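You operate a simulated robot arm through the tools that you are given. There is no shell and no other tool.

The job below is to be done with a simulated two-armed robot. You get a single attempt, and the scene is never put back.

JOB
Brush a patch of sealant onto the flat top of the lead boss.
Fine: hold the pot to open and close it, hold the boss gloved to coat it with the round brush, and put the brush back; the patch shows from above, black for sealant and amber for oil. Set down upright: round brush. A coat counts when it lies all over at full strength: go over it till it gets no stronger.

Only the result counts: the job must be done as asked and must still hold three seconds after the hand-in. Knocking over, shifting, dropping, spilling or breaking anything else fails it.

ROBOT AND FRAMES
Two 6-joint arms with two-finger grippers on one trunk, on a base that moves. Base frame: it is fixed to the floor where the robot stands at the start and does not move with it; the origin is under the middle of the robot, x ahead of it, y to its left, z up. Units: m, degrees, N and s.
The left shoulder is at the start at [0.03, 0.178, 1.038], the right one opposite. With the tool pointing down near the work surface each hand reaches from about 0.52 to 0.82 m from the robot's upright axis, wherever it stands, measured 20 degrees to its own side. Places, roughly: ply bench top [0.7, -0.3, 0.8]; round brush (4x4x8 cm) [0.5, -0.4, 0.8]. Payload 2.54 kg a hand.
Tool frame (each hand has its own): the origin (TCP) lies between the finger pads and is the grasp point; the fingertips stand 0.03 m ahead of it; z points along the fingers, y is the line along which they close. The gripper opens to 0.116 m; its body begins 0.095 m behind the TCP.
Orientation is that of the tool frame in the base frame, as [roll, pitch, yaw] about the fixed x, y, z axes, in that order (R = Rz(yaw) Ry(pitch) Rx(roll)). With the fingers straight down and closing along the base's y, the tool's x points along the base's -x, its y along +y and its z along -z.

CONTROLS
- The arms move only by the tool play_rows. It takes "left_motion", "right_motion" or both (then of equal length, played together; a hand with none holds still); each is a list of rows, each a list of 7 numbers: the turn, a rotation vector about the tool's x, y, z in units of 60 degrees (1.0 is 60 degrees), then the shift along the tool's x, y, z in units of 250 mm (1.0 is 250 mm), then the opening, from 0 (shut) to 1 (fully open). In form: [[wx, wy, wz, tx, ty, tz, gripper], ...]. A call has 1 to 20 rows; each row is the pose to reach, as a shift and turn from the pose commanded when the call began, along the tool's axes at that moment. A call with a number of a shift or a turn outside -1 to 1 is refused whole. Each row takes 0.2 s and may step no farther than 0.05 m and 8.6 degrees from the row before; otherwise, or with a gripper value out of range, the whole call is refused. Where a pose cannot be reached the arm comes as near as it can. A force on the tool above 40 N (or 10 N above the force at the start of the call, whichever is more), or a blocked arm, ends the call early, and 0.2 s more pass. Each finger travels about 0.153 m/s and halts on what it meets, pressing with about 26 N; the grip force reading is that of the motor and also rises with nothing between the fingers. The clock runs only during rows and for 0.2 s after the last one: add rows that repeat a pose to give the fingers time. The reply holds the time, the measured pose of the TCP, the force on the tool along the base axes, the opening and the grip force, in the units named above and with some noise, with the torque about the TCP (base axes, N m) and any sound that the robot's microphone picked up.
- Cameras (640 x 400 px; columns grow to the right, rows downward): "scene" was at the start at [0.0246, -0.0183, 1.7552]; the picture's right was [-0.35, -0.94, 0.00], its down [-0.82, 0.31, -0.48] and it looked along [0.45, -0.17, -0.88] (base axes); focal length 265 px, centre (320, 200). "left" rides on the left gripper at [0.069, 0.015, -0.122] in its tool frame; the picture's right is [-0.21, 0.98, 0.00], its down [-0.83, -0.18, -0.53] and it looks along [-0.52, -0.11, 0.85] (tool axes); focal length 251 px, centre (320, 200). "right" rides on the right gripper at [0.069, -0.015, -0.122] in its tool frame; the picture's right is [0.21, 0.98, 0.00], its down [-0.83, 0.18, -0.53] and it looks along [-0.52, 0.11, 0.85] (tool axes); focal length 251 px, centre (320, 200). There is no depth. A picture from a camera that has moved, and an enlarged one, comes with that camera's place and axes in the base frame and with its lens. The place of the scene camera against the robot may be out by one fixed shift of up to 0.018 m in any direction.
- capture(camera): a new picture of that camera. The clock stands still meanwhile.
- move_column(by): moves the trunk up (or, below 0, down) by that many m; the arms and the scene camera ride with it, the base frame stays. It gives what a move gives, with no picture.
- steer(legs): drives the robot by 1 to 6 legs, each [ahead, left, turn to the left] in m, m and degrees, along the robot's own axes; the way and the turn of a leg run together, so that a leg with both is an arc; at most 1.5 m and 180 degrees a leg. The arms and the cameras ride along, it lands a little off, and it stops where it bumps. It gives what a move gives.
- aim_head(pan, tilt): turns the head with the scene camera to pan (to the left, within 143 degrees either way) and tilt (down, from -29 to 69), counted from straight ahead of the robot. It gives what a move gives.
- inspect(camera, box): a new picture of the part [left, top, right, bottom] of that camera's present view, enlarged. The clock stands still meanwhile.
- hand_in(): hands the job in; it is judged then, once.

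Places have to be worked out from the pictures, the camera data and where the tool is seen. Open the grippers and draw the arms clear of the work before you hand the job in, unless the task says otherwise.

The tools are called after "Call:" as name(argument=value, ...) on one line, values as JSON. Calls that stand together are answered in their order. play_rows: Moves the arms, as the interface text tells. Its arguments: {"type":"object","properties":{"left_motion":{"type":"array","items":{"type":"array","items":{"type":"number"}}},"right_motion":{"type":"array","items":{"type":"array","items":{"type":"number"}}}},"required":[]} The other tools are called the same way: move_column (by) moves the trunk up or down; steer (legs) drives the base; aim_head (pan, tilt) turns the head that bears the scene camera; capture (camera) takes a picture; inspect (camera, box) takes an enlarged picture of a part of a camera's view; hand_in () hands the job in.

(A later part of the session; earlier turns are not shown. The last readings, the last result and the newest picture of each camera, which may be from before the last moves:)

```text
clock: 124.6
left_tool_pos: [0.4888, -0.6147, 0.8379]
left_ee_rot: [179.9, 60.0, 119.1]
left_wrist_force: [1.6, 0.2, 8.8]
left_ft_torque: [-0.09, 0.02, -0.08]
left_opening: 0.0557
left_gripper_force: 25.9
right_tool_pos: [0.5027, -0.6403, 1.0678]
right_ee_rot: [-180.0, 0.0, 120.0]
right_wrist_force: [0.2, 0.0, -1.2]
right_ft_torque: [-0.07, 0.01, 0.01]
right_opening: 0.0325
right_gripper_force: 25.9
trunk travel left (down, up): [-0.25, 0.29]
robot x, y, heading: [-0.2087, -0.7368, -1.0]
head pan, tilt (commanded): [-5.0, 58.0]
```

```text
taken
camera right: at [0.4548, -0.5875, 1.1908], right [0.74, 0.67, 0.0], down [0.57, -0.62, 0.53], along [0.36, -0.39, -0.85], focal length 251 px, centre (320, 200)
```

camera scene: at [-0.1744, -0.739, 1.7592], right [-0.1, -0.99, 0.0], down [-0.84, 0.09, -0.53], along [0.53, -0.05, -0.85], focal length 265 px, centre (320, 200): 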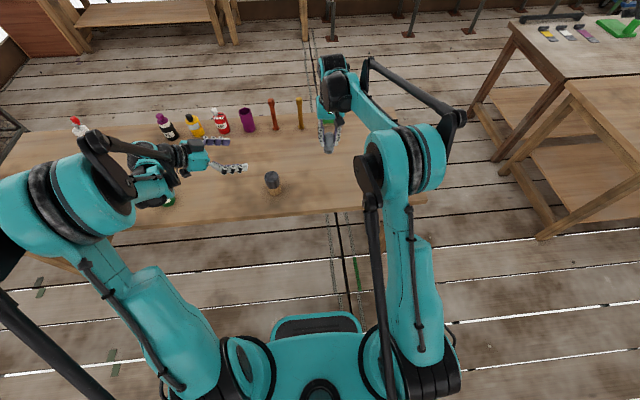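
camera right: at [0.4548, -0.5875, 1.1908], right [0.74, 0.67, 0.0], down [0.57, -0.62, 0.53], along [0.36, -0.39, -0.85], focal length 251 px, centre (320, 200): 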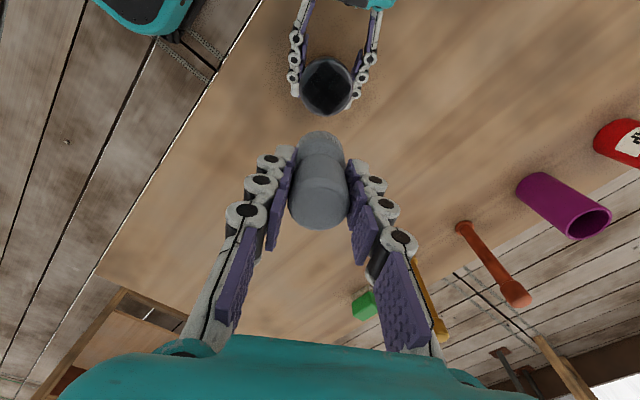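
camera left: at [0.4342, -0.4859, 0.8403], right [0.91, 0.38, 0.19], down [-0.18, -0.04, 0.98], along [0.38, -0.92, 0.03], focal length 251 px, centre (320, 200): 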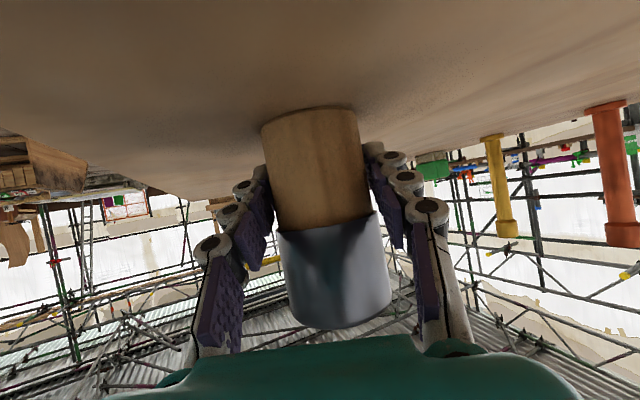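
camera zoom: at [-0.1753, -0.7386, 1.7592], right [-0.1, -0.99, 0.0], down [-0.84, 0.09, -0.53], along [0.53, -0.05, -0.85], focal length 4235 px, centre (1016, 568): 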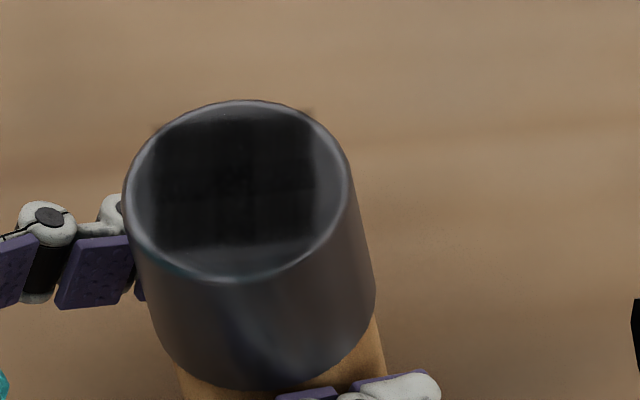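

The square is nearly uniform black, with perhaps a lighter spot on its lower-left edge in this view. I zoom further into its quarters.

Call:
inspect(camera="right", box=[305, 72, 330, 112])

Call:
inspect(camera="right", box=[318, 62, 348, 112])

Call:
inspect(camera="scene", box=[270, 171, 284, 184])

```text
10.00 times, centred on (318, 92) of right
camera zoom: at [0.4548, -0.5875, 1.1908], right [0.74, 0.67, 0.0], down [0.57, -0.62, 0.53], along [0.36, -0.39, -0.85], focal length 2514 px, centre (345, 1280)
```

zoom: 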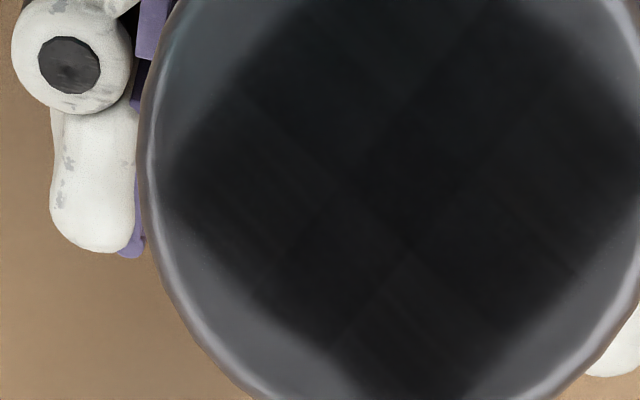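

```text
8.00 times, centred on (333, 87) of right
camera zoom: at [0.4548, -0.5875, 1.1908], right [0.74, 0.67, 0.0], down [0.57, -0.62, 0.53], along [0.36, -0.39, -0.85], focal length 2012 px, centre (216, 1104)
```

zoom: 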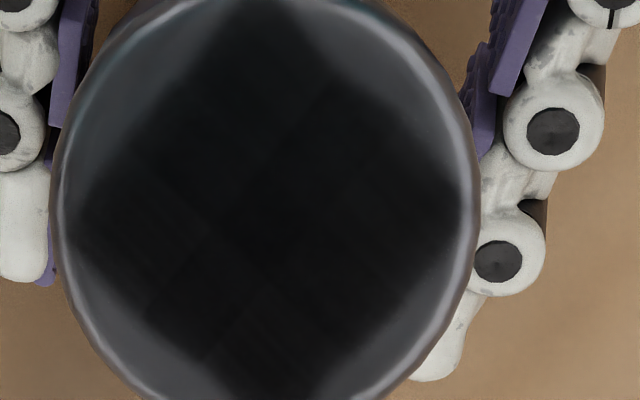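

```text
16.00 times, centred on (277, 178) of scene
camera zoom: at [-0.1753, -0.7386, 1.7592], right [-0.1, -0.99, 0.0], down [-0.84, 0.09, -0.53], along [0.53, -0.05, -0.85], focal length 4235 px, centre (1008, 560)
```

zoom: 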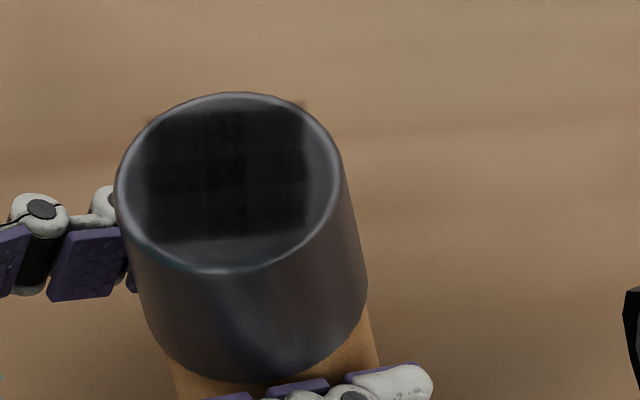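

The coat is close to full but a faint block pattern remains. I return to light contact and make further passes, including strokes straight across the corners.

Call:
play_rows(right_motion=[[0, 0, 0, 0.06, 0, 0.1, 0.15], [0, 0, 0, 0.12, 0, 0.2, 0.15], [0, 0, 0, 0.12, 0, 0.32, 0.15], [0, 0, 0, 0.12, 0, 0.38, 0.15], [0, 0, 0, 0.12, 0, 0.4, 0.15], [0, 0, 0, 0.126, 0.025, 0.401, 0.15], [0, 0, 0, 0.133, 0.049, 0.401, 0.15], [0, 0, 0, 0.15, 0.035, 0.401, 0.15], [0, 0, 0, 0.162, 0.01, 0.401, 0.15], [0, 0, 0, 0.169, -0.013, 0.401, 0.15], [0, 0, 0, 0.15, -0.035, 0.401, 0.15], [0, 0, 0, 0.128, -0.045, 0.401, 0.15], [0, 0, 0, 0.107, -0.049, 0.401, 0.15], [0, 0, 0, 0.09, -0.035, 0.401, 0.15], [0, 0, 0, 0.078, -0.01, 0.401, 0.15], [0, 0, 0, 0.071, 0.013, 0.401, 0.15], [0, 0, 0, 0.09, 0.035, 0.401, 0.15], [0, 0, 0, 0.112, 0.046, 0.401, 0.15], [0, 0, 0, 0.12, 0.025, 0.401, 0.15], [0, 0, 0, 0.12, 0, 0.401, 0.15]])

Call:
play_rows(right_motion=[[0, 0, 0, 0.006, 0.025, 0, 0.15], [0, 0, 0, 0.013, 0.049, 0, 0.15], [0, 0, 0, 0.006, 0.025, 0, 0.15], [0, 0, 0, 0, 0, 0, 0.15], [0, 0, 0, -0.006, -0.025, 0, 0.15], [0, 0, 0, -0.013, -0.049, 0, 0.15], [0, 0, 0, -0.03, -0.035, 0, 0.15], [0, 0, 0, -0.042, -0.01, 0, 0.15], [0, 0, 0, -0.049, 0.013, 0, 0.15], [0, 0, 0, -0.025, 0.006, 0, 0.15], [0, 0, 0, 0, 0, 0, 0.15], [0, 0, 0, 0.025, -0.006, 0, 0.15], [0, 0, 0, 0.049, -0.013, 0, 0.15], [0, 0, 0, 0.042, 0.01, 0, 0.15], [0, 0, 0, 0.03, 0.035, 0, 0.15], [0, 0, 0, 0.008, 0.046, 0, 0.15], [0, 0, 0, -0.03, 0.035, 0, 0.15], [0, 0, 0, -0.02, 0.01, 0, 0.15], [0, 0, 0, 0, 0, 0, 0.15]])

```text
clock: 128.8
left_tool_pos: [0.4879, -0.6139, 0.838]
left_ee_rot: [179.9, 59.9, 119.1]
left_wrist_force: [-1.4, -1.9, 3.8]
left_ft_torque: [0.17, -0.07, 0.01]
left_opening: 0.0558
left_gripper_force: 25.5
right_tool_pos: [0.4865, -0.6141, 0.9678]
right_ee_rot: [-180.0, 0.1, 120.0]
right_wrist_force: [1.6, 2.2, 7.9]
right_ft_torque: [0.14, -0.15, 0.03]
right_opening: 0.0322
right_gripper_force: 26.0
trunk travel left (down, up): [-0.25, 0.29]
robot x, y, heading: [-0.2039, -0.7349, -1.0]
head pan, tilt (commanded): [-5.0, 58.0]
```

```text
clock: 132.8
left_tool_pos: [0.4879, -0.6141, 0.8392]
left_ee_rot: [-179.9, 60.1, 119.1]
left_wrist_force: [-3.1, 2.8, 0.1]
left_ft_torque: [-0.41, -0.28, -0.01]
left_opening: 0.0557
left_gripper_force: 26.1
right_tool_pos: [0.486, -0.6156, 0.9684]
right_ee_rot: [-180.0, 0.2, 119.9]
right_wrist_force: [4.8, -5.1, 11.1]
right_ft_torque: [-0.3, -0.24, 0.03]
right_opening: 0.0322
right_gripper_force: 25.8
trunk travel left (down, up): [-0.25, 0.29]
robot x, y, heading: [-0.2059, -0.7357, -0.9]
head pan, tilt (commanded): [-5.0, 58.0]
```

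I lift away to the same viewing pose as before and compare the coat.

Call:
play_rows(right_motion=[[0, 0, 0, 0, 0, -0.03, 0.15], [0, 0, 0, 0, 0, -0.1, 0.15], [0, 0, 0, -0.03, 0, -0.2, 0.15], [0, 0, 0, -0.06, 0, -0.3, 0.15], [0, 0, 0, -0.12, 0, -0.4, 0.15], [0, 0, 0, -0.16, 0, -0.4, 0.15], [0, 0, 0, -0.16, 0, -0.4, 0.15]])

Call:
inspect(camera="right", box=[290, 40, 350, 100])

Call:
inspect(camera="right", box=[310, 60, 340, 100])

Call:
inspect(camera="scene", box=[263, 167, 290, 187])

Call:
inspect(camera="scene", box=[255, 120, 305, 160])

```text
clock: 134.4
left_tool_pos: [0.4885, -0.6141, 0.8391]
left_ee_rot: [180.0, 59.9, 118.9]
left_wrist_force: [0.0, -0.6, 5.5]
left_ft_torque: [-0.01, 0.04, 0.03]
left_opening: 0.0557
left_gripper_force: 26.2
right_tool_pos: [0.5057, -0.6496, 1.0679]
right_ee_rot: [-180.0, 0.0, 120.0]
right_wrist_force: [-0.3, 0.3, -0.6]
right_ft_torque: [-0.01, 0.04, -0.01]
right_opening: 0.0323
right_gripper_force: 26.5
trunk travel left (down, up): [-0.25, 0.29]
robot x, y, heading: [-0.2078, -0.7364, -1.1]
head pan, tilt (commanded): [-5.0, 58.0]
```

```text
6.67 times, centred on (320, 70) of right
camera zoom: at [0.4586, -0.597, 1.1898], right [0.74, 0.67, 0.0], down [0.57, -0.62, 0.53], along [0.36, -0.39, -0.85], focal length 1676 px, centre (320, 1067)
```

zoom: 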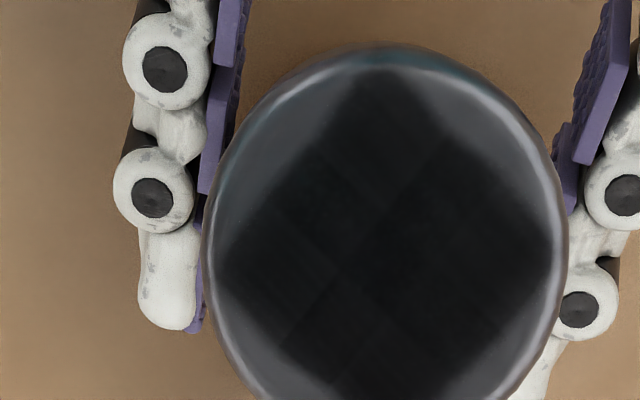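

```text
10.00 times, centred on (325, 80) of right
camera zoom: at [0.4586, -0.597, 1.1898], right [0.74, 0.67, 0.0], down [0.57, -0.62, 0.53], along [0.36, -0.39, -0.85], focal length 2514 px, centre (270, 1400)
```

zoom: 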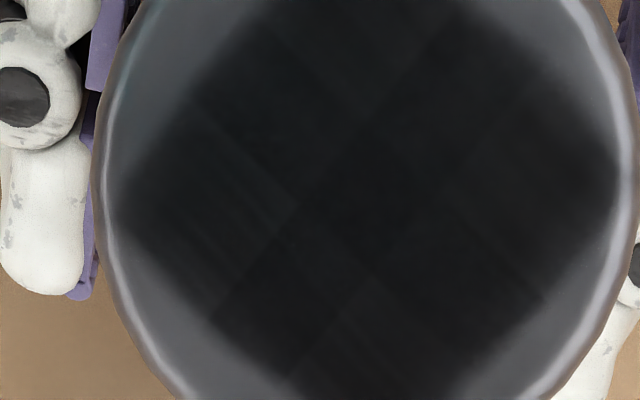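

```text
16.00 times, centred on (276, 177) of scene
camera zoom: at [-0.1752, -0.7384, 1.7592], right [-0.1, -0.99, 0.0], down [-0.84, 0.09, -0.53], along [0.53, -0.05, -0.85], focal length 4235 px, centre (1016, 568)
```

zoom: 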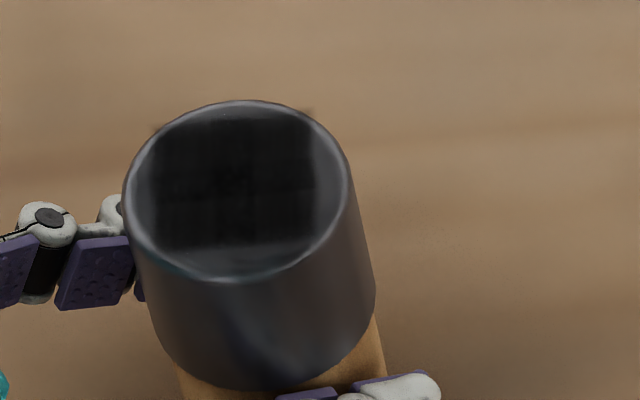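

```text
10.00 times, centred on (280, 140) of scene
camera zoom: at [-0.1752, -0.7384, 1.7592], right [-0.1, -0.99, 0.0], down [-0.84, 0.09, -0.53], along [0.53, -0.05, -0.85], focal length 2647 px, centre (720, 800)
```

zoom: 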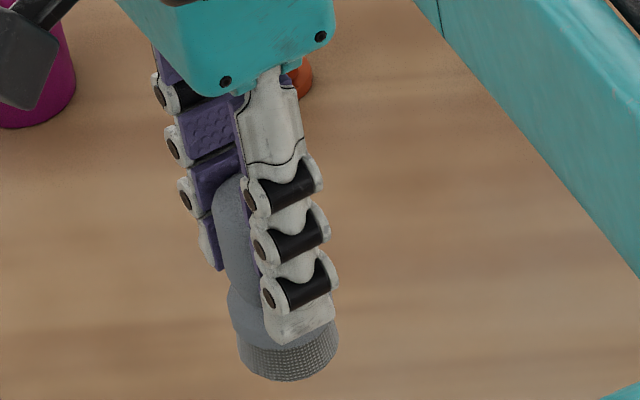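

The coat looks unchanged from the previous check, though a very faint block pattern remains. I zoom in tightly on the centre and the edges to see whether it is stroke texture or a strength difference.

Call:
inspect(camera="right", box=[311, 62, 327, 90])

Call:
inspect(camera="right", box=[322, 48, 342, 74])

Call:
inspect(camera="right", box=[322, 78, 342, 100])

```text
14.29 times, centred on (319, 76) of right
camera zoom: at [0.4586, -0.597, 1.1898], right [0.74, 0.67, 0.0], down [0.57, -0.62, 0.53], along [0.36, -0.39, -0.85], focal length 3592 px, centre (334, 1971)
```

zoom: 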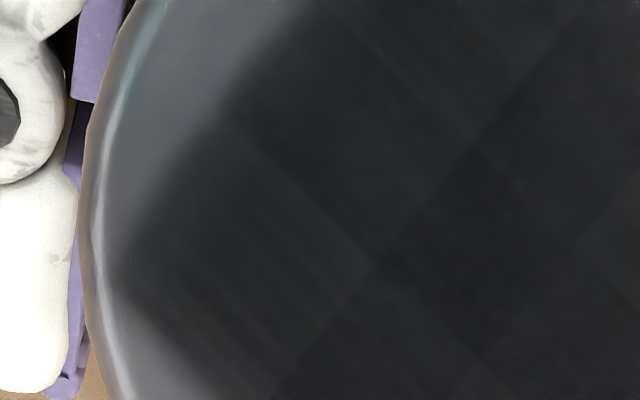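

```text
15.38 times, centred on (332, 61) of right
camera zoom: at [0.4586, -0.597, 1.1898], right [0.74, 0.67, 0.0], down [0.57, -0.62, 0.53], along [0.36, -0.39, -0.85], focal length 3868 px, centre (135, 2338)
```

zoom: 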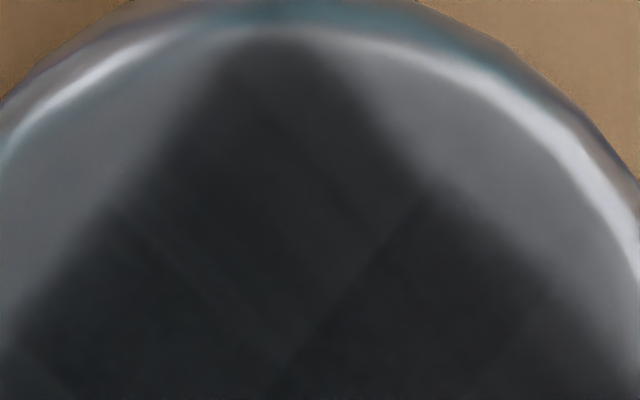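

```text
16.00 times, centred on (332, 89) of right
camera zoom: at [0.4586, -0.597, 1.1898], right [0.74, 0.67, 0.0], down [0.57, -0.62, 0.53], along [0.36, -0.39, -0.85], focal length 4023 px, centre (128, 1976)
```

zoom: 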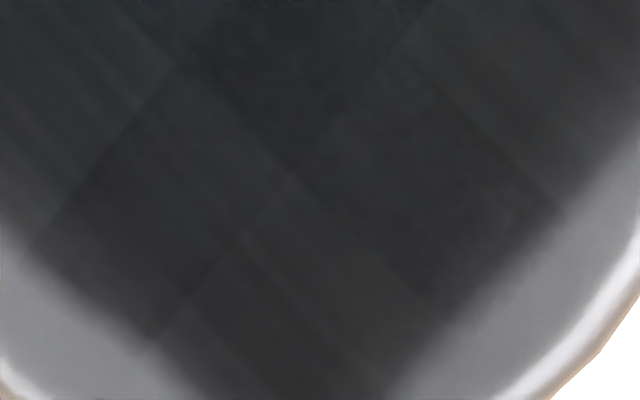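

A faint block pattern is still visible, so I make another round of passes at light contact, weighting the outer cells, to see whether it changes.

Call:
play_rows(right_motion=[[0, 0, 0, 0.08, 0, 0.1, 0.15], [0, 0, 0, 0.16, 0, 0.2, 0.15], [0, 0, 0, 0.16, 0, 0.32, 0.15], [0, 0, 0, 0.16, 0, 0.38, 0.15], [0, 0, 0, 0.16, 0, 0.4, 0.15], [0, 0, 0, 0.185, 0, 0.402, 0.15], [0, 0, 0, 0.212, 0, 0.402, 0.15], [0, 0, 0, 0.205, 0.026, 0.402, 0.15], [0, 0, 0, 0.186, 0.045, 0.402, 0.15], [0, 0, 0, 0.16, 0.052, 0.402, 0.15], [0, 0, 0, 0.134, 0.045, 0.402, 0.15], [0, 0, 0, 0.115, 0.026, 0.402, 0.15], [0, 0, 0, 0.108, 0, 0.402, 0.15], [0, 0, 0, 0.115, -0.026, 0.402, 0.15], [0, 0, 0, 0.134, -0.045, 0.402, 0.15], [0, 0, 0, 0.16, -0.052, 0.402, 0.15], [0, 0, 0, 0.186, -0.045, 0.402, 0.15], [0, 0, 0, 0.205, -0.026, 0.402, 0.15], [0, 0, 0, 0.212, 0, 0.402, 0.15], [0, 0, 0, 0.16, 0, 0.402, 0.15]])

Call:
play_rows(right_motion=[[0, 0, 0, 0.025, 0, 0, 0.15], [0, 0, 0, 0.052, 0, 0, 0.15], [0, 0, 0, 0.045, -0.026, 0, 0.15], [0, 0, 0, 0.026, -0.045, 0, 0.15], [0, 0, 0, 0, -0.052, 0, 0.15], [0, 0, 0, -0.026, -0.045, 0, 0.15], [0, 0, 0, -0.045, -0.026, 0, 0.15], [0, 0, 0, -0.052, 0, 0, 0.15], [0, 0, 0, -0.045, 0.026, 0, 0.15], [0, 0, 0, -0.026, 0.045, 0, 0.15], [0, 0, 0, 0, 0.052, 0, 0.15], [0, 0, 0, 0.026, 0.045, 0, 0.15], [0, 0, 0, 0.045, 0.026, 0, 0.15], [0, 0, 0, 0.052, 0, 0, 0.15], [0, 0, 0, 0.02, 0, 0, 0.15], [0, 0, 0, -0.02, 0, 0, 0.15], [0, 0, 0, -0.052, 0, 0, 0.15], [0, 0, 0, -0.02, 0, 0, 0.15], [0, 0, 0, 0, 0, 0, 0.15]])

Call:
play_rows(right_motion=[[0, 0, 0, 0, 0, -0.03, 0.15], [0, 0, 0, 0, 0, -0.1, 0.15], [0, 0, 0, -0.03, 0, -0.2, 0.15], [0, 0, 0, -0.06, 0, -0.3, 0.15], [0, 0, 0, -0.12, 0, -0.4, 0.15], [0, 0, 0, -0.16, 0, -0.4, 0.15], [0, 0, 0, -0.16, 0, -0.4, 0.15]])

Call:
inspect(camera="right", box=[290, 40, 350, 100])

Call:
inspect(camera="right", box=[311, 62, 327, 90])

Call:
inspect(camera="right", box=[322, 78, 342, 100])

```text
clock: 138.6
left_tool_pos: [0.4889, -0.6143, 0.8377]
left_ee_rot: [179.9, 60.1, 119.0]
left_wrist_force: [4.1, -4.8, -6.7]
left_ft_torque: [0.55, 0.07, 0.07]
left_opening: 0.0557
left_gripper_force: 25.8
right_tool_pos: [0.4862, -0.6108, 0.9687]
right_ee_rot: [179.8, -0.1, 120.1]
right_wrist_force: [-3.8, 8.3, 17.6]
right_ft_torque: [0.49, 0.2, 0.0]
right_opening: 0.032
right_gripper_force: 26.0
trunk travel left (down, up): [-0.25, 0.29]
robot x, y, heading: [-0.2074, -0.7373, -0.7]
head pan, tilt (commanded): [-5.0, 58.0]
```

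```text
clock: 142.6
left_tool_pos: [0.4865, -0.6145, 0.8375]
left_ee_rot: [-179.9, 60.0, 119.0]
left_wrist_force: [1.9, -1.0, 10.3]
left_ft_torque: [-0.05, -0.05, -0.02]
left_opening: 0.0561
left_gripper_force: 26.4
right_tool_pos: [0.4884, -0.615, 0.9685]
right_ee_rot: [180.0, 0.1, 120.1]
right_wrist_force: [0.0, 0.2, -0.7]
right_ft_torque: [0.01, 0.0, -0.02]
right_opening: 0.0319
right_gripper_force: 25.6
trunk travel left (down, up): [-0.25, 0.29]
robot x, y, heading: [-0.2056, -0.7393, -1.0]
head pan, tilt (commanded): [-5.0, 58.0]
```

```text
clock: 144.2
left_tool_pos: [0.4881, -0.6142, 0.8377]
left_ee_rot: [179.9, 60.0, 119.0]
left_wrist_force: [1.2, 0.1, 9.9]
left_ft_torque: [-0.05, -0.04, -0.01]
left_opening: 0.0559
left_gripper_force: 26.2
right_tool_pos: [0.5088, -0.6487, 1.068]
right_ee_rot: [-179.9, 0.0, 120.0]
right_wrist_force: [-0.9, 0.8, -0.5]
right_ft_torque: [0.01, 0.01, -0.03]
right_opening: 0.0322
right_gripper_force: 25.8
trunk travel left (down, up): [-0.25, 0.29]
robot x, y, heading: [-0.2084, -0.7382, -1.0]
head pan, tilt (commanded): [-5.0, 58.0]
```

```text
6.67 times, centred on (320, 70) of right
camera zoom: at [0.4609, -0.5961, 1.1904], right [0.74, 0.67, 0.0], down [0.57, -0.62, 0.53], along [0.36, -0.39, -0.85], focal length 1676 px, centre (320, 1067)
```

zoom: 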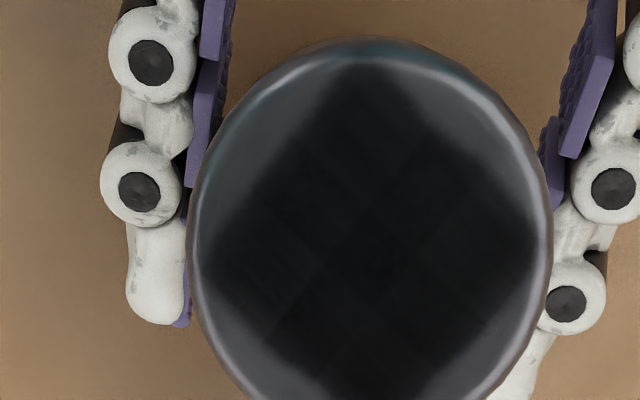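

```text
14.29 times, centred on (319, 76) of right
camera zoom: at [0.4609, -0.5961, 1.1904], right [0.74, 0.67, 0.0], down [0.57, -0.62, 0.53], along [0.36, -0.39, -0.85], focal length 3592 px, centre (334, 1971)
```

zoom: 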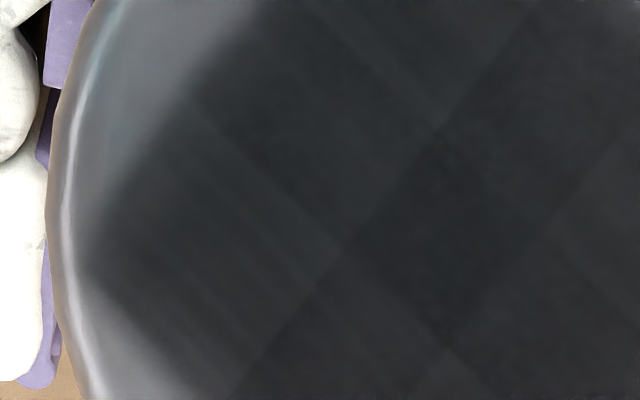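

```text
16.00 times, centred on (332, 89) of right
camera zoom: at [0.4609, -0.5961, 1.1904], right [0.74, 0.67, 0.0], down [0.57, -0.62, 0.53], along [0.36, -0.39, -0.85], focal length 4023 px, centre (128, 1976)
```

zoom: 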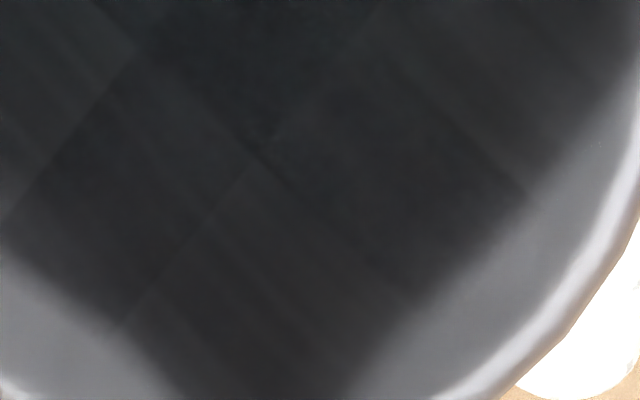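

The pattern has not changed with further passes, so it is either stroke texture or the brush is running dry. I look at the bristles' colour for remaining sealant.

Call:
inspect(camera="scene", box=[268, 142, 294, 160])

Call:
inspect(camera="right", box=[290, 110, 350, 160])

Call:
inspect(camera="scene", box=[263, 167, 290, 187])

```text
16.00 times, centred on (281, 151) of scene
camera zoom: at [-0.1754, -0.7385, 1.7592], right [-0.1, -0.99, 0.0], down [-0.84, 0.09, -0.53], along [0.53, -0.05, -0.85], focal length 4235 px, centre (944, 984)
```

zoom: 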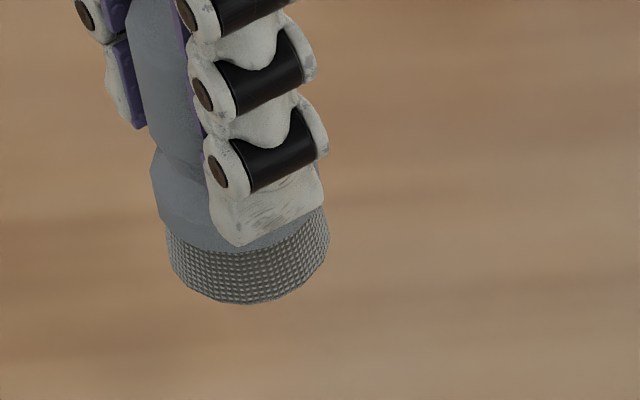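

```text
8.00 times, centred on (320, 135) of right
camera zoom: at [0.4609, -0.5961, 1.1904], right [0.74, 0.67, 0.0], down [0.57, -0.62, 0.53], along [0.36, -0.39, -0.85], focal length 2012 px, centre (320, 720)
```

zoom: 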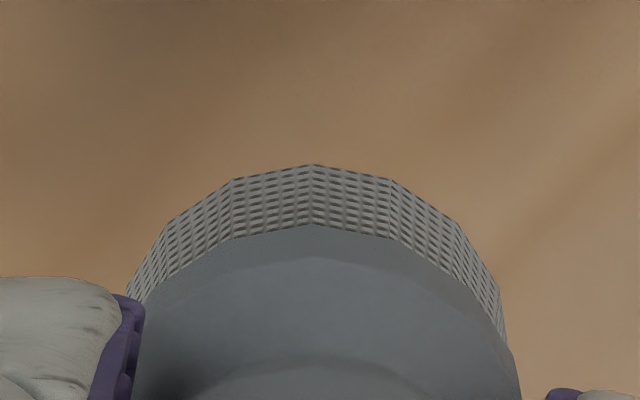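

```text
16.00 times, centred on (276, 177) of scene
camera zoom: at [-0.1754, -0.7385, 1.7592], right [-0.1, -0.99, 0.0], down [-0.84, 0.09, -0.53], along [0.53, -0.05, -0.85], focal length 4235 px, centre (1016, 568)
```

zoom: 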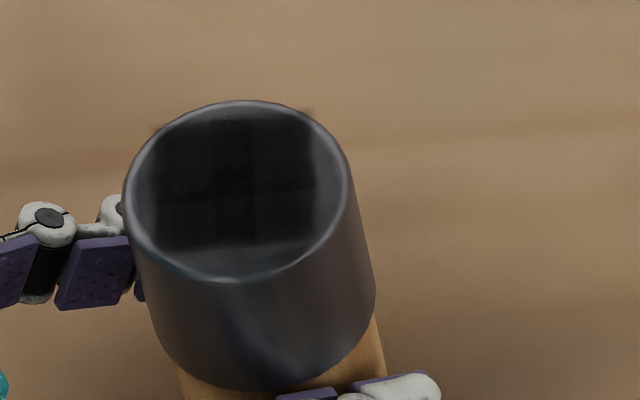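

The bristles are still evenly dark and the top shows a uniform black square. I check the last hidden corner of the patch before moving on.

Call:
inspect(camera="right", box=[305, 80, 345, 115])

```text
11.43 times, centred on (325, 98) of right
camera zoom: at [0.4609, -0.5961, 1.1904], right [0.74, 0.67, 0.0], down [0.57, -0.62, 0.53], along [0.36, -0.39, -0.85], focal length 2874 px, centre (263, 1371)
```

zoom: 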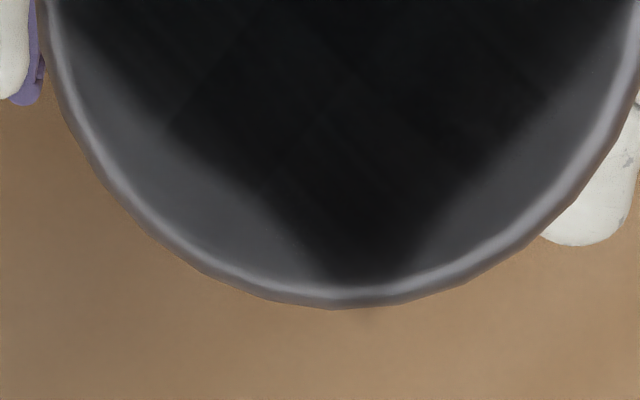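

All four corners are coated. For certainty I make one more full circle with firmer verified contact, then compare again.

Call:
play_rows(right_motion=[[0, 0, 0, 0.08, 0, 0.12, 0.15], [0, 0, 0, 0.16, 0, 0.26, 0.15], [0, 0, 0, 0.16, 0, 0.38, 0.15], [0, 0, 0, 0.16, 0, 0.404, 0.15], [0, 0, 0, 0.185, 0, 0.405, 0.15], [0, 0, 0, 0.21, 0, 0.405, 0.15], [0, 0, 0, 0.203, -0.025, 0.405, 0.15], [0, 0, 0, 0.185, -0.043, 0.405, 0.15], [0, 0, 0, 0.16, -0.05, 0.405, 0.15], [0, 0, 0, 0.135, -0.043, 0.405, 0.15], [0, 0, 0, 0.117, -0.025, 0.405, 0.15], [0, 0, 0, 0.11, 0, 0.405, 0.15], [0, 0, 0, 0.117, 0.025, 0.405, 0.15], [0, 0, 0, 0.135, 0.043, 0.405, 0.15], [0, 0, 0, 0.16, 0.05, 0.405, 0.15], [0, 0, 0, 0.185, 0.043, 0.405, 0.15], [0, 0, 0, 0.203, 0.025, 0.405, 0.15], [0, 0, 0, 0.21, 0, 0.405, 0.15], [0, 0, 0, 0.185, 0, 0.405, 0.15], [0, 0, 0, 0.16, 0, 0.405, 0.15]])

Call:
play_rows(right_motion=[[0, 0, 0, 0, 0, -0.03, 0.15], [0, 0, 0, 0, 0, -0.1, 0.15], [0, 0, 0, -0.03, 0, -0.2, 0.15], [0, 0, 0, -0.06, 0, -0.3, 0.15], [0, 0, 0, -0.12, 0, -0.4, 0.15], [0, 0, 0, -0.16, 0, -0.4, 0.15], [0, 0, 0, -0.16, 0, -0.4, 0.15]])

Call:
inspect(camera="right", box=[290, 40, 350, 100])

Call:
inspect(camera="scene", box=[263, 167, 290, 187])

```text
clock: 148.4
left_tool_pos: [0.4867, -0.6154, 0.8384]
left_ee_rot: [179.9, 60.0, 119.0]
left_wrist_force: [3.8, -4.9, -4.1]
left_ft_torque: [0.43, 0.33, 0.02]
left_opening: 0.0555
left_gripper_force: 26.4
right_tool_pos: [0.4853, -0.613, 0.9677]
right_ee_rot: [180.0, 0.0, 120.0]
right_wrist_force: [-3.1, 7.5, 15.7]
right_ft_torque: [0.32, 0.25, 0.02]
right_opening: 0.0321
right_gripper_force: 26.2
trunk travel left (down, up): [-0.25, 0.29]
robot x, y, heading: [-0.2071, -0.7324, -0.9]
head pan, tilt (commanded): [-5.0, 58.0]
```

```text
clock: 150.0
left_tool_pos: [0.4884, -0.6129, 0.8377]
left_ee_rot: [179.9, 60.0, 119.1]
left_wrist_force: [3.5, 1.5, 8.7]
left_ft_torque: [0.0, -0.08, -0.02]
left_opening: 0.0555
left_gripper_force: 25.9
right_tool_pos: [0.5073, -0.6493, 1.068]
right_ee_rot: [-180.0, 0.0, 120.0]
right_wrist_force: [0.5, 0.2, -0.1]
right_ft_torque: [0.01, 0.02, 0.03]
right_opening: 0.032
right_gripper_force: 26.0
trunk travel left (down, up): [-0.25, 0.29]
robot x, y, heading: [-0.207, -0.7377, -0.9]
head pan, tilt (commanded): [-5.0, 58.0]
```

```text
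6.67 times, centred on (320, 70) of right
camera zoom: at [0.459, -0.5959, 1.1905], right [0.74, 0.67, 0.0], down [0.57, -0.62, 0.53], along [0.36, -0.39, -0.85], focal length 1676 px, centre (320, 1067)
```

zoom: 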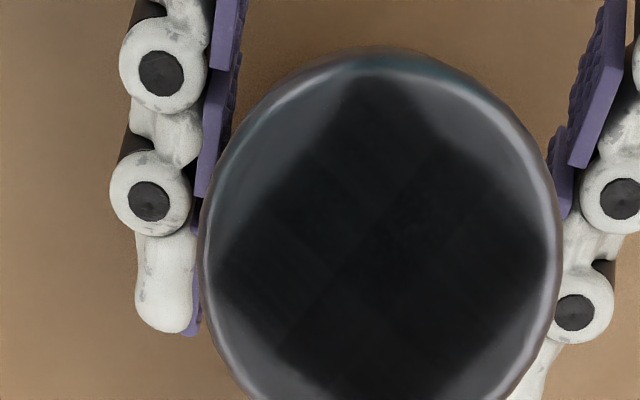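

```text
16.00 times, centred on (276, 177) of scene
camera zoom: at [-0.175, -0.7382, 1.7592], right [-0.1, -0.99, 0.0], down [-0.84, 0.09, -0.53], along [0.53, -0.05, -0.85], focal length 4235 px, centre (1016, 568)
```

zoom: 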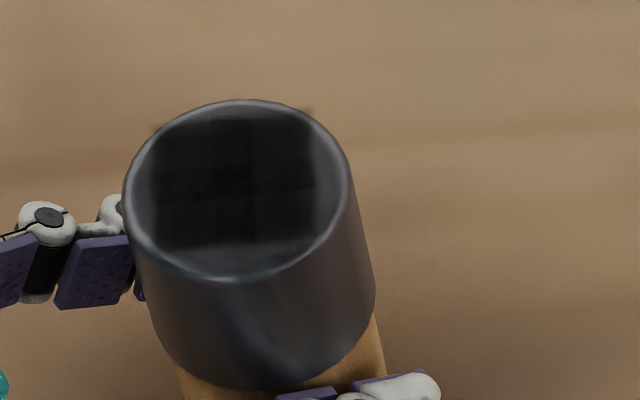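

No further change, so the coat is at full strength. I now open the left hand slowly to release the boss, then withdraw along the fingers and raise it.

Call:
play_rows(left_motion=[[0, 0, 0, 0, 0, 0, 0.44], [0, 0, 0, 0, 0, 0, 0.48], [0, 0, 0, 0, 0, 0, 0.52], [0, 0, 0, 0, 0, 0, 0.58], [0, 0, 0, 0, 0, 0, 0.66], [0, 0, 0, 0, 0, 0, 0.76], [0, 0, 0, 0, 0, 0, 0.88], [0, 0, 0, 0, 0, 0, 1], [0, 0, 0, 0, 0, 0, 1]])

Call:
capture(camera="left")

Call:
inspect(camera="scene", box=[180, 110, 340, 210])

```text
clock: 152.0
left_tool_pos: [0.4883, -0.6134, 0.8379]
left_ee_rot: [-180.0, 59.9, 119.1]
left_wrist_force: [0.3, 0.2, 0.4]
left_ft_torque: [0.0, 0.0, 0.0]
left_opening: 0.116
left_gripper_force: 0.0
right_tool_pos: [0.507, -0.6491, 1.0693]
right_ee_rot: [180.0, 0.0, 120.0]
right_wrist_force: [0.0, 0.5, -0.3]
right_ft_torque: [0.01, -0.02, 0.01]
right_opening: 0.0318
right_gripper_force: 25.8
trunk travel left (down, up): [-0.25, 0.29]
robot x, y, heading: [-0.2072, -0.7394, -0.9]
head pan, tilt (commanded): [-5.0, 58.0]
```

```text
taken
camera left: at [0.4343, -0.4858, 0.8401], right [0.91, 0.38, 0.19], down [-0.18, -0.04, 0.98], along [0.38, -0.92, 0.03], focal length 251 px, centre (320, 200)
```

left: 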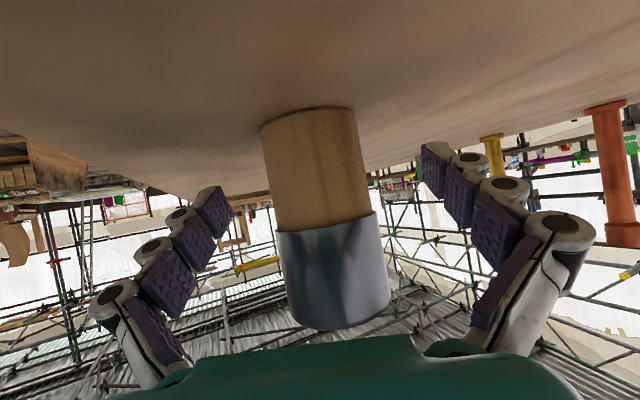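

```text
4.00 times, centred on (260, 160) of scene
camera zoom: at [-0.1743, -0.7383, 1.7592], right [-0.1, -0.99, 0.0], down [-0.84, 0.09, -0.53], along [0.53, -0.05, -0.85], focal length 1059 px, centre (560, 360)
```

zoom: 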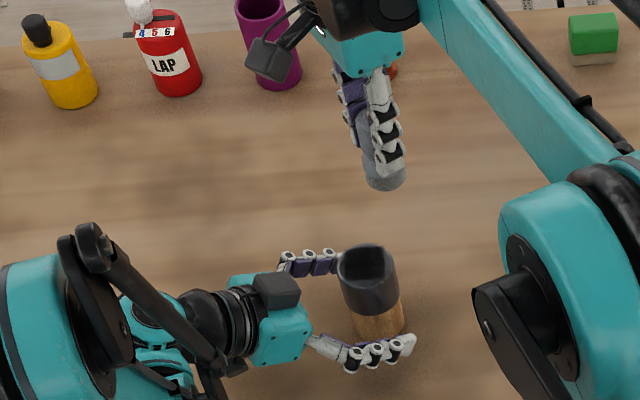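

The boss stands upright and unmoved with its black patch. I withdraw the left hand and raise it clear.

Call:
play_rows(left_motion=[[0, 0, 0, 0, 0, -0.06, 1], [0, 0, 0, 0, 0, -0.14, 1], [0, 0, 0, 0, 0, -0.24, 1], [0, 0, 0, 0, 0, -0.36, 1], [0, 0, 0, 0, 0, -0.48, 1], [0, 0, 0, 0, 0, -0.6, 1], [0, 0, 0, -0.139, 0, -0.68, 1], [0, 0, 0, -0.277, 0, -0.76, 1], [0, 0, 0, -0.416, 0, -0.84, 1], [0, 0, 0, -0.554, 0, -0.92, 1], [0, 0, 0, -0.693, 0, -1, 1], [0, 0, 0, -0.693, 0, -1, 1]])

Call:
capture(camera="scene")

```text
clock: 154.6
left_tool_pos: [0.428, -0.5025, 1.1137]
left_ee_rot: [-179.9, 60.0, 119.0]
left_wrist_force: [0.1, 0.4, -1.0]
left_ft_torque: [-0.01, -0.01, -0.02]
left_opening: 0.1161
left_gripper_force: 0.0
right_tool_pos: [0.5076, -0.6475, 1.0672]
right_ee_rot: [-179.8, -0.1, 120.0]
right_wrist_force: [-0.4, -0.5, -0.8]
right_ft_torque: [-0.02, 0.04, 0.01]
right_opening: 0.0319
right_gripper_force: 26.6
trunk travel left (down, up): [-0.25, 0.29]
robot x, y, heading: [-0.2058, -0.7377, -1.1]
head pan, tilt (commanded): [-5.0, 58.0]
```

```text
taken
camera scene: at [-0.1734, -0.7375, 1.7591], right [-0.1, -0.99, 0.0], down [-0.84, 0.09, -0.53], along [0.53, -0.06, -0.85], focal length 265 px, centre (320, 200)
```

scene: 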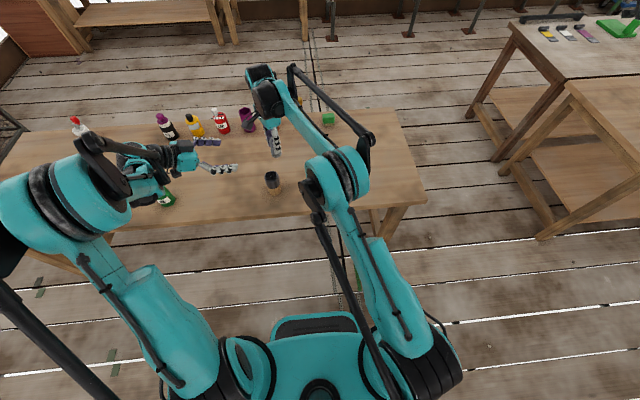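

Both hands are high. I drive back left about 0.72 m, straightening the 1 degree of heading.

Call:
steer(legs=[[-0.02, 0.72, 0.95]])

Call:
capture(camera="scene")

Call:
capture(camera="right")

```text
clock: 158.6
left_tool_pos: [0.4113, 0.2242, 1.1127]
left_ee_rot: [180.0, 60.0, 119.7]
left_wrist_force: [-0.2, 0.2, 0.5]
left_ft_torque: [-0.03, 0.0, -0.02]
left_opening: 0.1161
left_gripper_force: 0.1
right_tool_pos: [0.4933, 0.0786, 1.0683]
right_ee_rot: [180.0, 0.0, 120.7]
right_wrist_force: [1.0, 0.0, -1.5]
right_ft_torque: [0.0, 0.01, 0.02]
right_opening: 0.0318
right_gripper_force: 25.7
trunk travel left (down, up): [-0.25, 0.29]
robot x, y, heading: [-0.2225, -0.0172, -0.3]
head pan, tilt (commanded): [-5.0, 58.0]
```

```text
taken
camera scene: at [-0.1869, -0.019, 1.7592], right [-0.09, -1.0, 0.0], down [-0.84, 0.08, -0.53], along [0.53, -0.05, -0.85], focal length 265 px, centre (320, 200)
```

scene: 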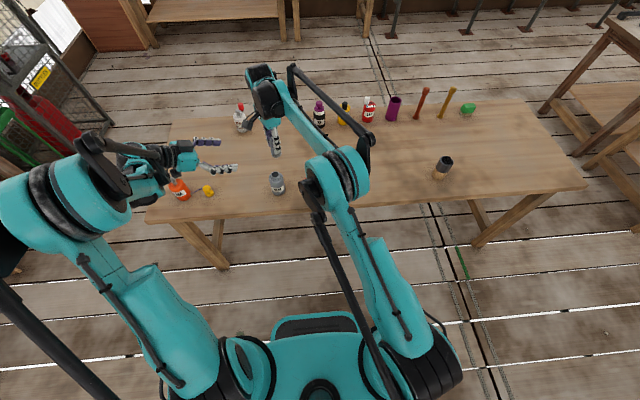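

```text
taken
camera right: at [0.4452, 0.1303, 1.19], right [0.73, 0.68, 0.0], down [0.58, -0.62, 0.53], along [0.36, -0.39, -0.85], focal length 251 px, centre (320, 200)
```

right: 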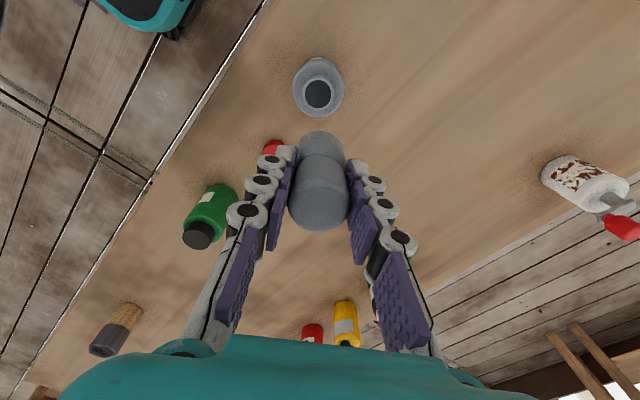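

The pot, lid and boss all stand as left. I carry the brush back toward its original place at [0.480, -0.410], turning the wrist back to closing along y.

Call:
play_rows(right_motion=[[0, 0, -0.125, -0.104, -0.065, 0, 0.15], [0, 0, -0.25, -0.207, -0.131, 0, 0.15], [0, 0, -0.375, -0.311, -0.196, 0, 0.15], [0, 0, -0.5, -0.415, -0.262, 0, 0.15], [0, 0, -0.625, -0.518, -0.327, 0, 0.15], [0, 0, -0.75, -0.622, -0.392, 0, 0.15], [0, 0, -0.875, -0.725, -0.458, 0, 0.15], [0, 0, -1, -0.829, -0.523, 0, 0.15], [0, 0, -1, -0.829, -0.523, 0, 0.15]])

```text
clock: 160.6
left_tool_pos: [0.4124, 0.2244, 1.1133]
left_ee_rot: [179.9, 59.9, 119.6]
left_wrist_force: [0.3, 0.0, -0.7]
left_ft_torque: [-0.01, 0.0, -0.01]
left_opening: 0.116
left_gripper_force: 0.0
right_tool_pos: [0.4869, -0.1667, 1.0677]
right_ee_rot: [-180.0, 0.0, -179.3]
right_wrist_force: [-0.2, 0.8, -1.2]
right_ft_torque: [0.01, -0.01, -0.01]
right_opening: 0.0317
right_gripper_force: 26.6
trunk travel left (down, up): [-0.25, 0.29]
robot x, y, heading: [-0.2191, -0.0193, -0.4]
head pan, tilt (commanded): [-5.0, 58.0]
```

I continue to above the brush's original spot, then descend to about 1 cm above the bench.

Call:
play_rows(right_motion=[[0, 0, 0, 0.006, -0.14, 0, 0.15], [0, 0, 0, 0.012, -0.28, 0, 0.15], [0, 0, 0, 0.018, -0.42, 0, 0.15], [0, 0, 0, 0.024, -0.56, 0, 0.15], [0, 0, 0, 0.03, -0.7, 0, 0.15], [0, 0, 0, 0.036, -0.84, 0, 0.15], [0, 0, 0, 0.04, -0.973, 0, 0.15], [0, 0, 0, 0.04, -0.973, 0.15, 0.15], [0, 0, 0, 0.04, -0.973, 0.32, 0.15], [0, 0, 0, 0.04, -0.973, 0.48, 0.15], [0, 0, 0, 0.04, -0.973, 0.62, 0.15], [0, 0, 0, 0.04, -0.973, 0.7, 0.15], [0, 0, 0, 0.04, -0.973, 0.75, 0.15], [0, 0, 0, 0.04, -0.973, 0.75, 0.15]])

Call:
capture(camera="right")

```text
clock: 163.6
left_tool_pos: [0.4118, 0.2214, 1.1126]
left_ee_rot: [179.9, 60.0, 119.7]
left_wrist_force: [-0.6, -0.3, 0.4]
left_ft_torque: [0.01, 0.0, 0.02]
left_opening: 0.1162
left_gripper_force: 0.1
right_tool_pos: [0.478, -0.4104, 0.8804]
right_ee_rot: [-179.9, -0.1, -179.4]
right_wrist_force: [0.5, -0.4, -0.7]
right_ft_torque: [0.03, 0.01, -0.02]
right_opening: 0.0318
right_gripper_force: 26.6
trunk travel left (down, up): [-0.25, 0.29]
robot x, y, heading: [-0.2193, -0.0182, -0.3]
head pan, tilt (commanded): [-5.0, 58.0]
```

```text
taken
camera right: at [0.4092, -0.4259, 1.0017], right [-0.23, 0.97, 0.0], down [0.82, 0.19, 0.53], along [0.52, 0.12, -0.85], focal length 251 px, centre (320, 200)
```

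right: 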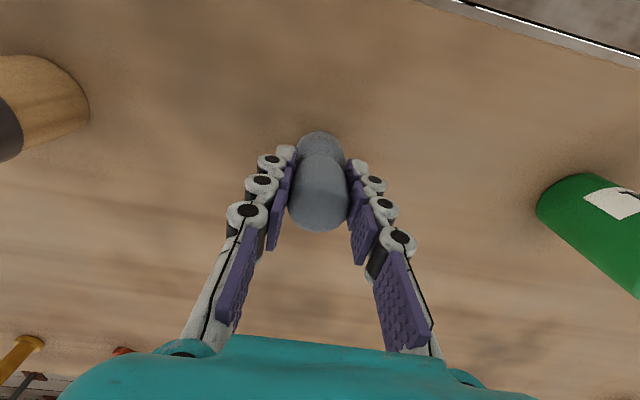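

The brush hangs over its original spot. I lower in small steps, watching for bench contact.

Call:
play_rows(right_motion=[[0, 0, 0, -0.008, 0, 0.016, 0.15], [0, 0, 0, -0.008, 0, 0.032, 0.15], [0, 0, 0, -0.008, 0, 0.044, 0.15], [0, 0, 0, -0.008, 0, 0.044, 0.15]])

Call:
play_rows(right_motion=[[0, 0, 0, 0, 0, 0.004, 0.15], [0, 0, 0, 0, 0, 0.004, 0.15]])

```text
clock: 164.6
left_tool_pos: [0.4108, 0.2224, 1.1139]
left_ee_rot: [180.0, 60.0, 119.8]
left_wrist_force: [-0.3, 0.1, -0.7]
left_ft_torque: [0.01, 0.03, 0.03]
left_opening: 0.1162
left_gripper_force: 0.0
right_tool_pos: [0.4803, -0.4102, 0.8688]
right_ee_rot: [179.9, 0.0, -179.4]
right_wrist_force: [-0.7, 1.0, -0.3]
right_ft_torque: [0.02, 0.02, 0.0]
right_opening: 0.0316
right_gripper_force: 25.9
trunk travel left (down, up): [-0.25, 0.29]
robot x, y, heading: [-0.2196, -0.0156, -0.4]
head pan, tilt (commanded): [-5.0, 58.0]
```

```text
clock: 165.2
left_tool_pos: [0.4111, 0.2226, 1.1129]
left_ee_rot: [180.0, 60.0, 119.7]
left_wrist_force: [0.3, -1.4, 0.0]
left_ft_torque: [0.0, -0.03, -0.03]
left_opening: 0.1156
left_gripper_force: 0.1
right_tool_pos: [0.4806, -0.4094, 0.8696]
right_ee_rot: [-180.0, 0.0, -179.4]
right_wrist_force: [-0.6, -0.5, -0.9]
right_ft_torque: [-0.01, -0.01, 0.0]
right_opening: 0.0316
right_gripper_force: 25.6
trunk travel left (down, up): [-0.25, 0.29]
robot x, y, heading: [-0.2168, -0.0171, -0.2]
head pan, tilt (commanded): [-5.0, 58.0]
```

No contact yet near z 0.868; I keep lowering 1-2 mm at a time.

Call:
play_rows(right_motion=[[0, 0, 0, 0, 0, 0.004, 0.15], [0, 0, 0, 0, 0, 0.008, 0.15], [0, 0, 0, 0, 0, 0.008, 0.15]])

Call:
play_rows(right_motion=[[0, 0, 0, 0, 0, 0.004, 0.15], [0, 0, 0, 0, 0, 0.004, 0.15]])

```text
clock: 165.9
left_tool_pos: [0.4111, 0.2221, 1.1119]
left_ee_rot: [-180.0, 60.0, 119.7]
left_wrist_force: [-0.7, 0.0, 0.4]
left_ft_torque: [-0.01, 0.01, -0.03]
left_opening: 0.116
left_gripper_force: 0.1
right_tool_pos: [0.4809, -0.4094, 0.8669]
right_ee_rot: [179.9, 0.0, -179.4]
right_wrist_force: [0.0, -0.7, -1.2]
right_ft_torque: [-0.02, 0.04, 0.0]
right_opening: 0.0316
right_gripper_force: 26.4
trunk travel left (down, up): [-0.25, 0.29]
robot x, y, heading: [-0.2187, -0.0172, -0.5]
head pan, tilt (commanded): [-5.0, 58.0]
```

```text
clock: 166.6
left_tool_pos: [0.4118, 0.2221, 1.1131]
left_ee_rot: [-180.0, 60.0, 119.7]
left_wrist_force: [0.1, -0.2, -0.8]
left_ft_torque: [0.03, 0.0, 0.01]
left_opening: 0.116
left_gripper_force: 0.0
right_tool_pos: [0.4812, -0.4106, 0.8656]
right_ee_rot: [-180.0, 0.1, -179.5]
right_wrist_force: [-0.3, -0.2, -0.3]
right_ft_torque: [-0.01, -0.02, 0.02]
right_opening: 0.0318
right_gripper_force: 26.2
trunk travel left (down, up): [-0.25, 0.29]
robot x, y, heading: [-0.2169, -0.0163, -0.5]
head pan, tilt (commanded): [-5.0, 58.0]
```

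Call:
play_rows(right_motion=[[0, 0, 0, 0, 0, 0.004, 0.15], [0, 0, 0, 0, 0, 0.004, 0.15]])

Call:
play_rows(right_motion=[[0, 0, 0, 0, 0, 0.004, 0.15], [0, 0, 0, 0, 0, 0.004, 0.15]])

```text
clock: 167.2
left_tool_pos: [0.4107, 0.2224, 1.1125]
left_ee_rot: [179.8, 60.0, 119.6]
left_wrist_force: [-0.6, 0.2, 0.2]
left_ft_torque: [0.01, 0.02, 0.0]
left_opening: 0.1157
left_gripper_force: 0.1
right_tool_pos: [0.4808, -0.4101, 0.865]
right_ee_rot: [180.0, -0.1, -179.4]
right_wrist_force: [0.5, -0.9, -0.6]
right_ft_torque: [-0.01, 0.01, -0.01]
right_opening: 0.0319
right_gripper_force: 25.8
trunk travel left (down, up): [-0.25, 0.29]
robot x, y, heading: [-0.2198, -0.0184, -0.3]
head pan, tilt (commanded): [-5.0, 58.0]
```

```text
clock: 167.8
left_tool_pos: [0.4113, 0.2219, 1.1132]
left_ee_rot: [-180.0, 60.0, 119.7]
left_wrist_force: [0.4, -0.1, 0.5]
left_ft_torque: [-0.03, 0.02, 0.0]
left_opening: 0.116
left_gripper_force: 0.1
right_tool_pos: [0.4805, -0.4095, 0.8635]
right_ee_rot: [180.0, 0.0, -179.5]
right_wrist_force: [0.7, -0.6, 1.8]
right_ft_torque: [0.04, -0.04, -0.02]
right_opening: 0.0317
right_gripper_force: 26.0
trunk travel left (down, up): [-0.25, 0.29]
robot x, y, heading: [-0.2205, -0.019, -0.5]
head pan, tilt (commanded): [-5.0, 58.0]
```

A slight upward force appears at z 0.8635. One more 1 mm step should confirm contact.

Call:
play_rows(right_motion=[[0, 0, 0, 0, 0, 0.004, 0.15], [0, 0, 0, 0, 0, 0.004, 0.15]])

Call:
inspect(camera="right", box=[260, 110, 380, 220])

```text
clock: 168.3
left_tool_pos: [0.4105, 0.223, 1.1139]
left_ee_rot: [-180.0, 60.0, 119.7]
left_wrist_force: [0.8, -0.8, -0.4]
left_ft_torque: [0.0, -0.04, -0.01]
left_opening: 0.1159
left_gripper_force: 0.0
right_tool_pos: [0.4816, -0.4108, 0.8629]
right_ee_rot: [-180.0, -0.1, -179.4]
right_wrist_force: [1.3, -0.7, 9.7]
right_ft_torque: [-0.02, -0.12, 0.04]
right_opening: 0.0316
right_gripper_force: 26.0
trunk travel left (down, up): [-0.25, 0.29]
robot x, y, heading: [-0.2201, -0.0195, -0.3]
head pan, tilt (commanded): [-5.0, 58.0]
```

```text
3.64 times, centred on (320, 165) of right
camera zoom: at [0.412, -0.4258, 0.9847], right [-0.23, 0.97, 0.0], down [0.82, 0.19, 0.53], along [0.52, 0.12, -0.85], focal length 914 px, centre (320, 327)
```

zoom: 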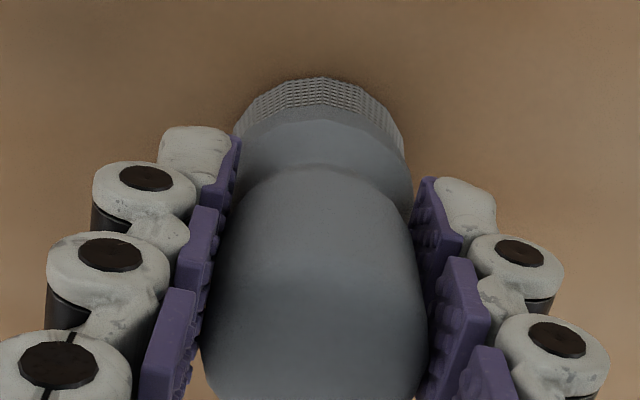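

The brush stands on the bench (10 N). I ease half a millimetre and open the fingers slowly, then rise straight up.

Call:
play_rows(right_motion=[[0, 0, 0, 0, 0, -0.002, 0.15], [0, 0, 0, 0, 0, -0.002, 0.22], [0, 0, 0, 0, 0, -0.002, 0.26], [0, 0, 0, 0, 0, -0.002, 0.29], [0, 0, 0, 0, 0, -0.002, 0.32], [0, 0, 0, 0, 0, -0.002, 0.37], [0, 0, 0, 0, 0, -0.002, 0.44], [0, 0, 0, 0, 0, -0.002, 0.54], [0, 0, 0, 0, 0, -0.002, 0.64], [0, 0, 0, 0, 0, -0.002, 0.64]])

Call:
capture(camera="right")

```text
clock: 170.6
left_tool_pos: [0.4119, 0.2226, 1.1136]
left_ee_rot: [180.0, 60.0, 119.6]
left_wrist_force: [-0.4, -0.3, -0.3]
left_ft_torque: [0.03, 0.03, 0.0]
left_opening: 0.116
left_gripper_force: 0.1
right_tool_pos: [0.4806, -0.4106, 0.8615]
right_ee_rot: [179.9, 0.0, -179.4]
right_wrist_force: [0.0, 0.0, -1.3]
right_ft_torque: [0.0, 0.0, 0.01]
right_opening: 0.0744
right_gripper_force: 0.1
trunk travel left (down, up): [-0.25, 0.29]
robot x, y, heading: [-0.2187, -0.02, -0.5]
head pan, tilt (commanded): [-5.0, 58.0]
```

```text
taken
camera right: at [0.4123, -0.4261, 0.9839], right [-0.23, 0.97, 0.0], down [0.82, 0.19, 0.53], along [0.52, 0.12, -0.85], focal length 251 px, centre (320, 200)
```

right: 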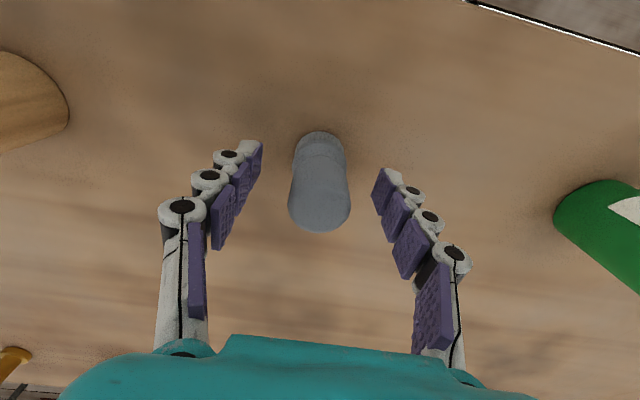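

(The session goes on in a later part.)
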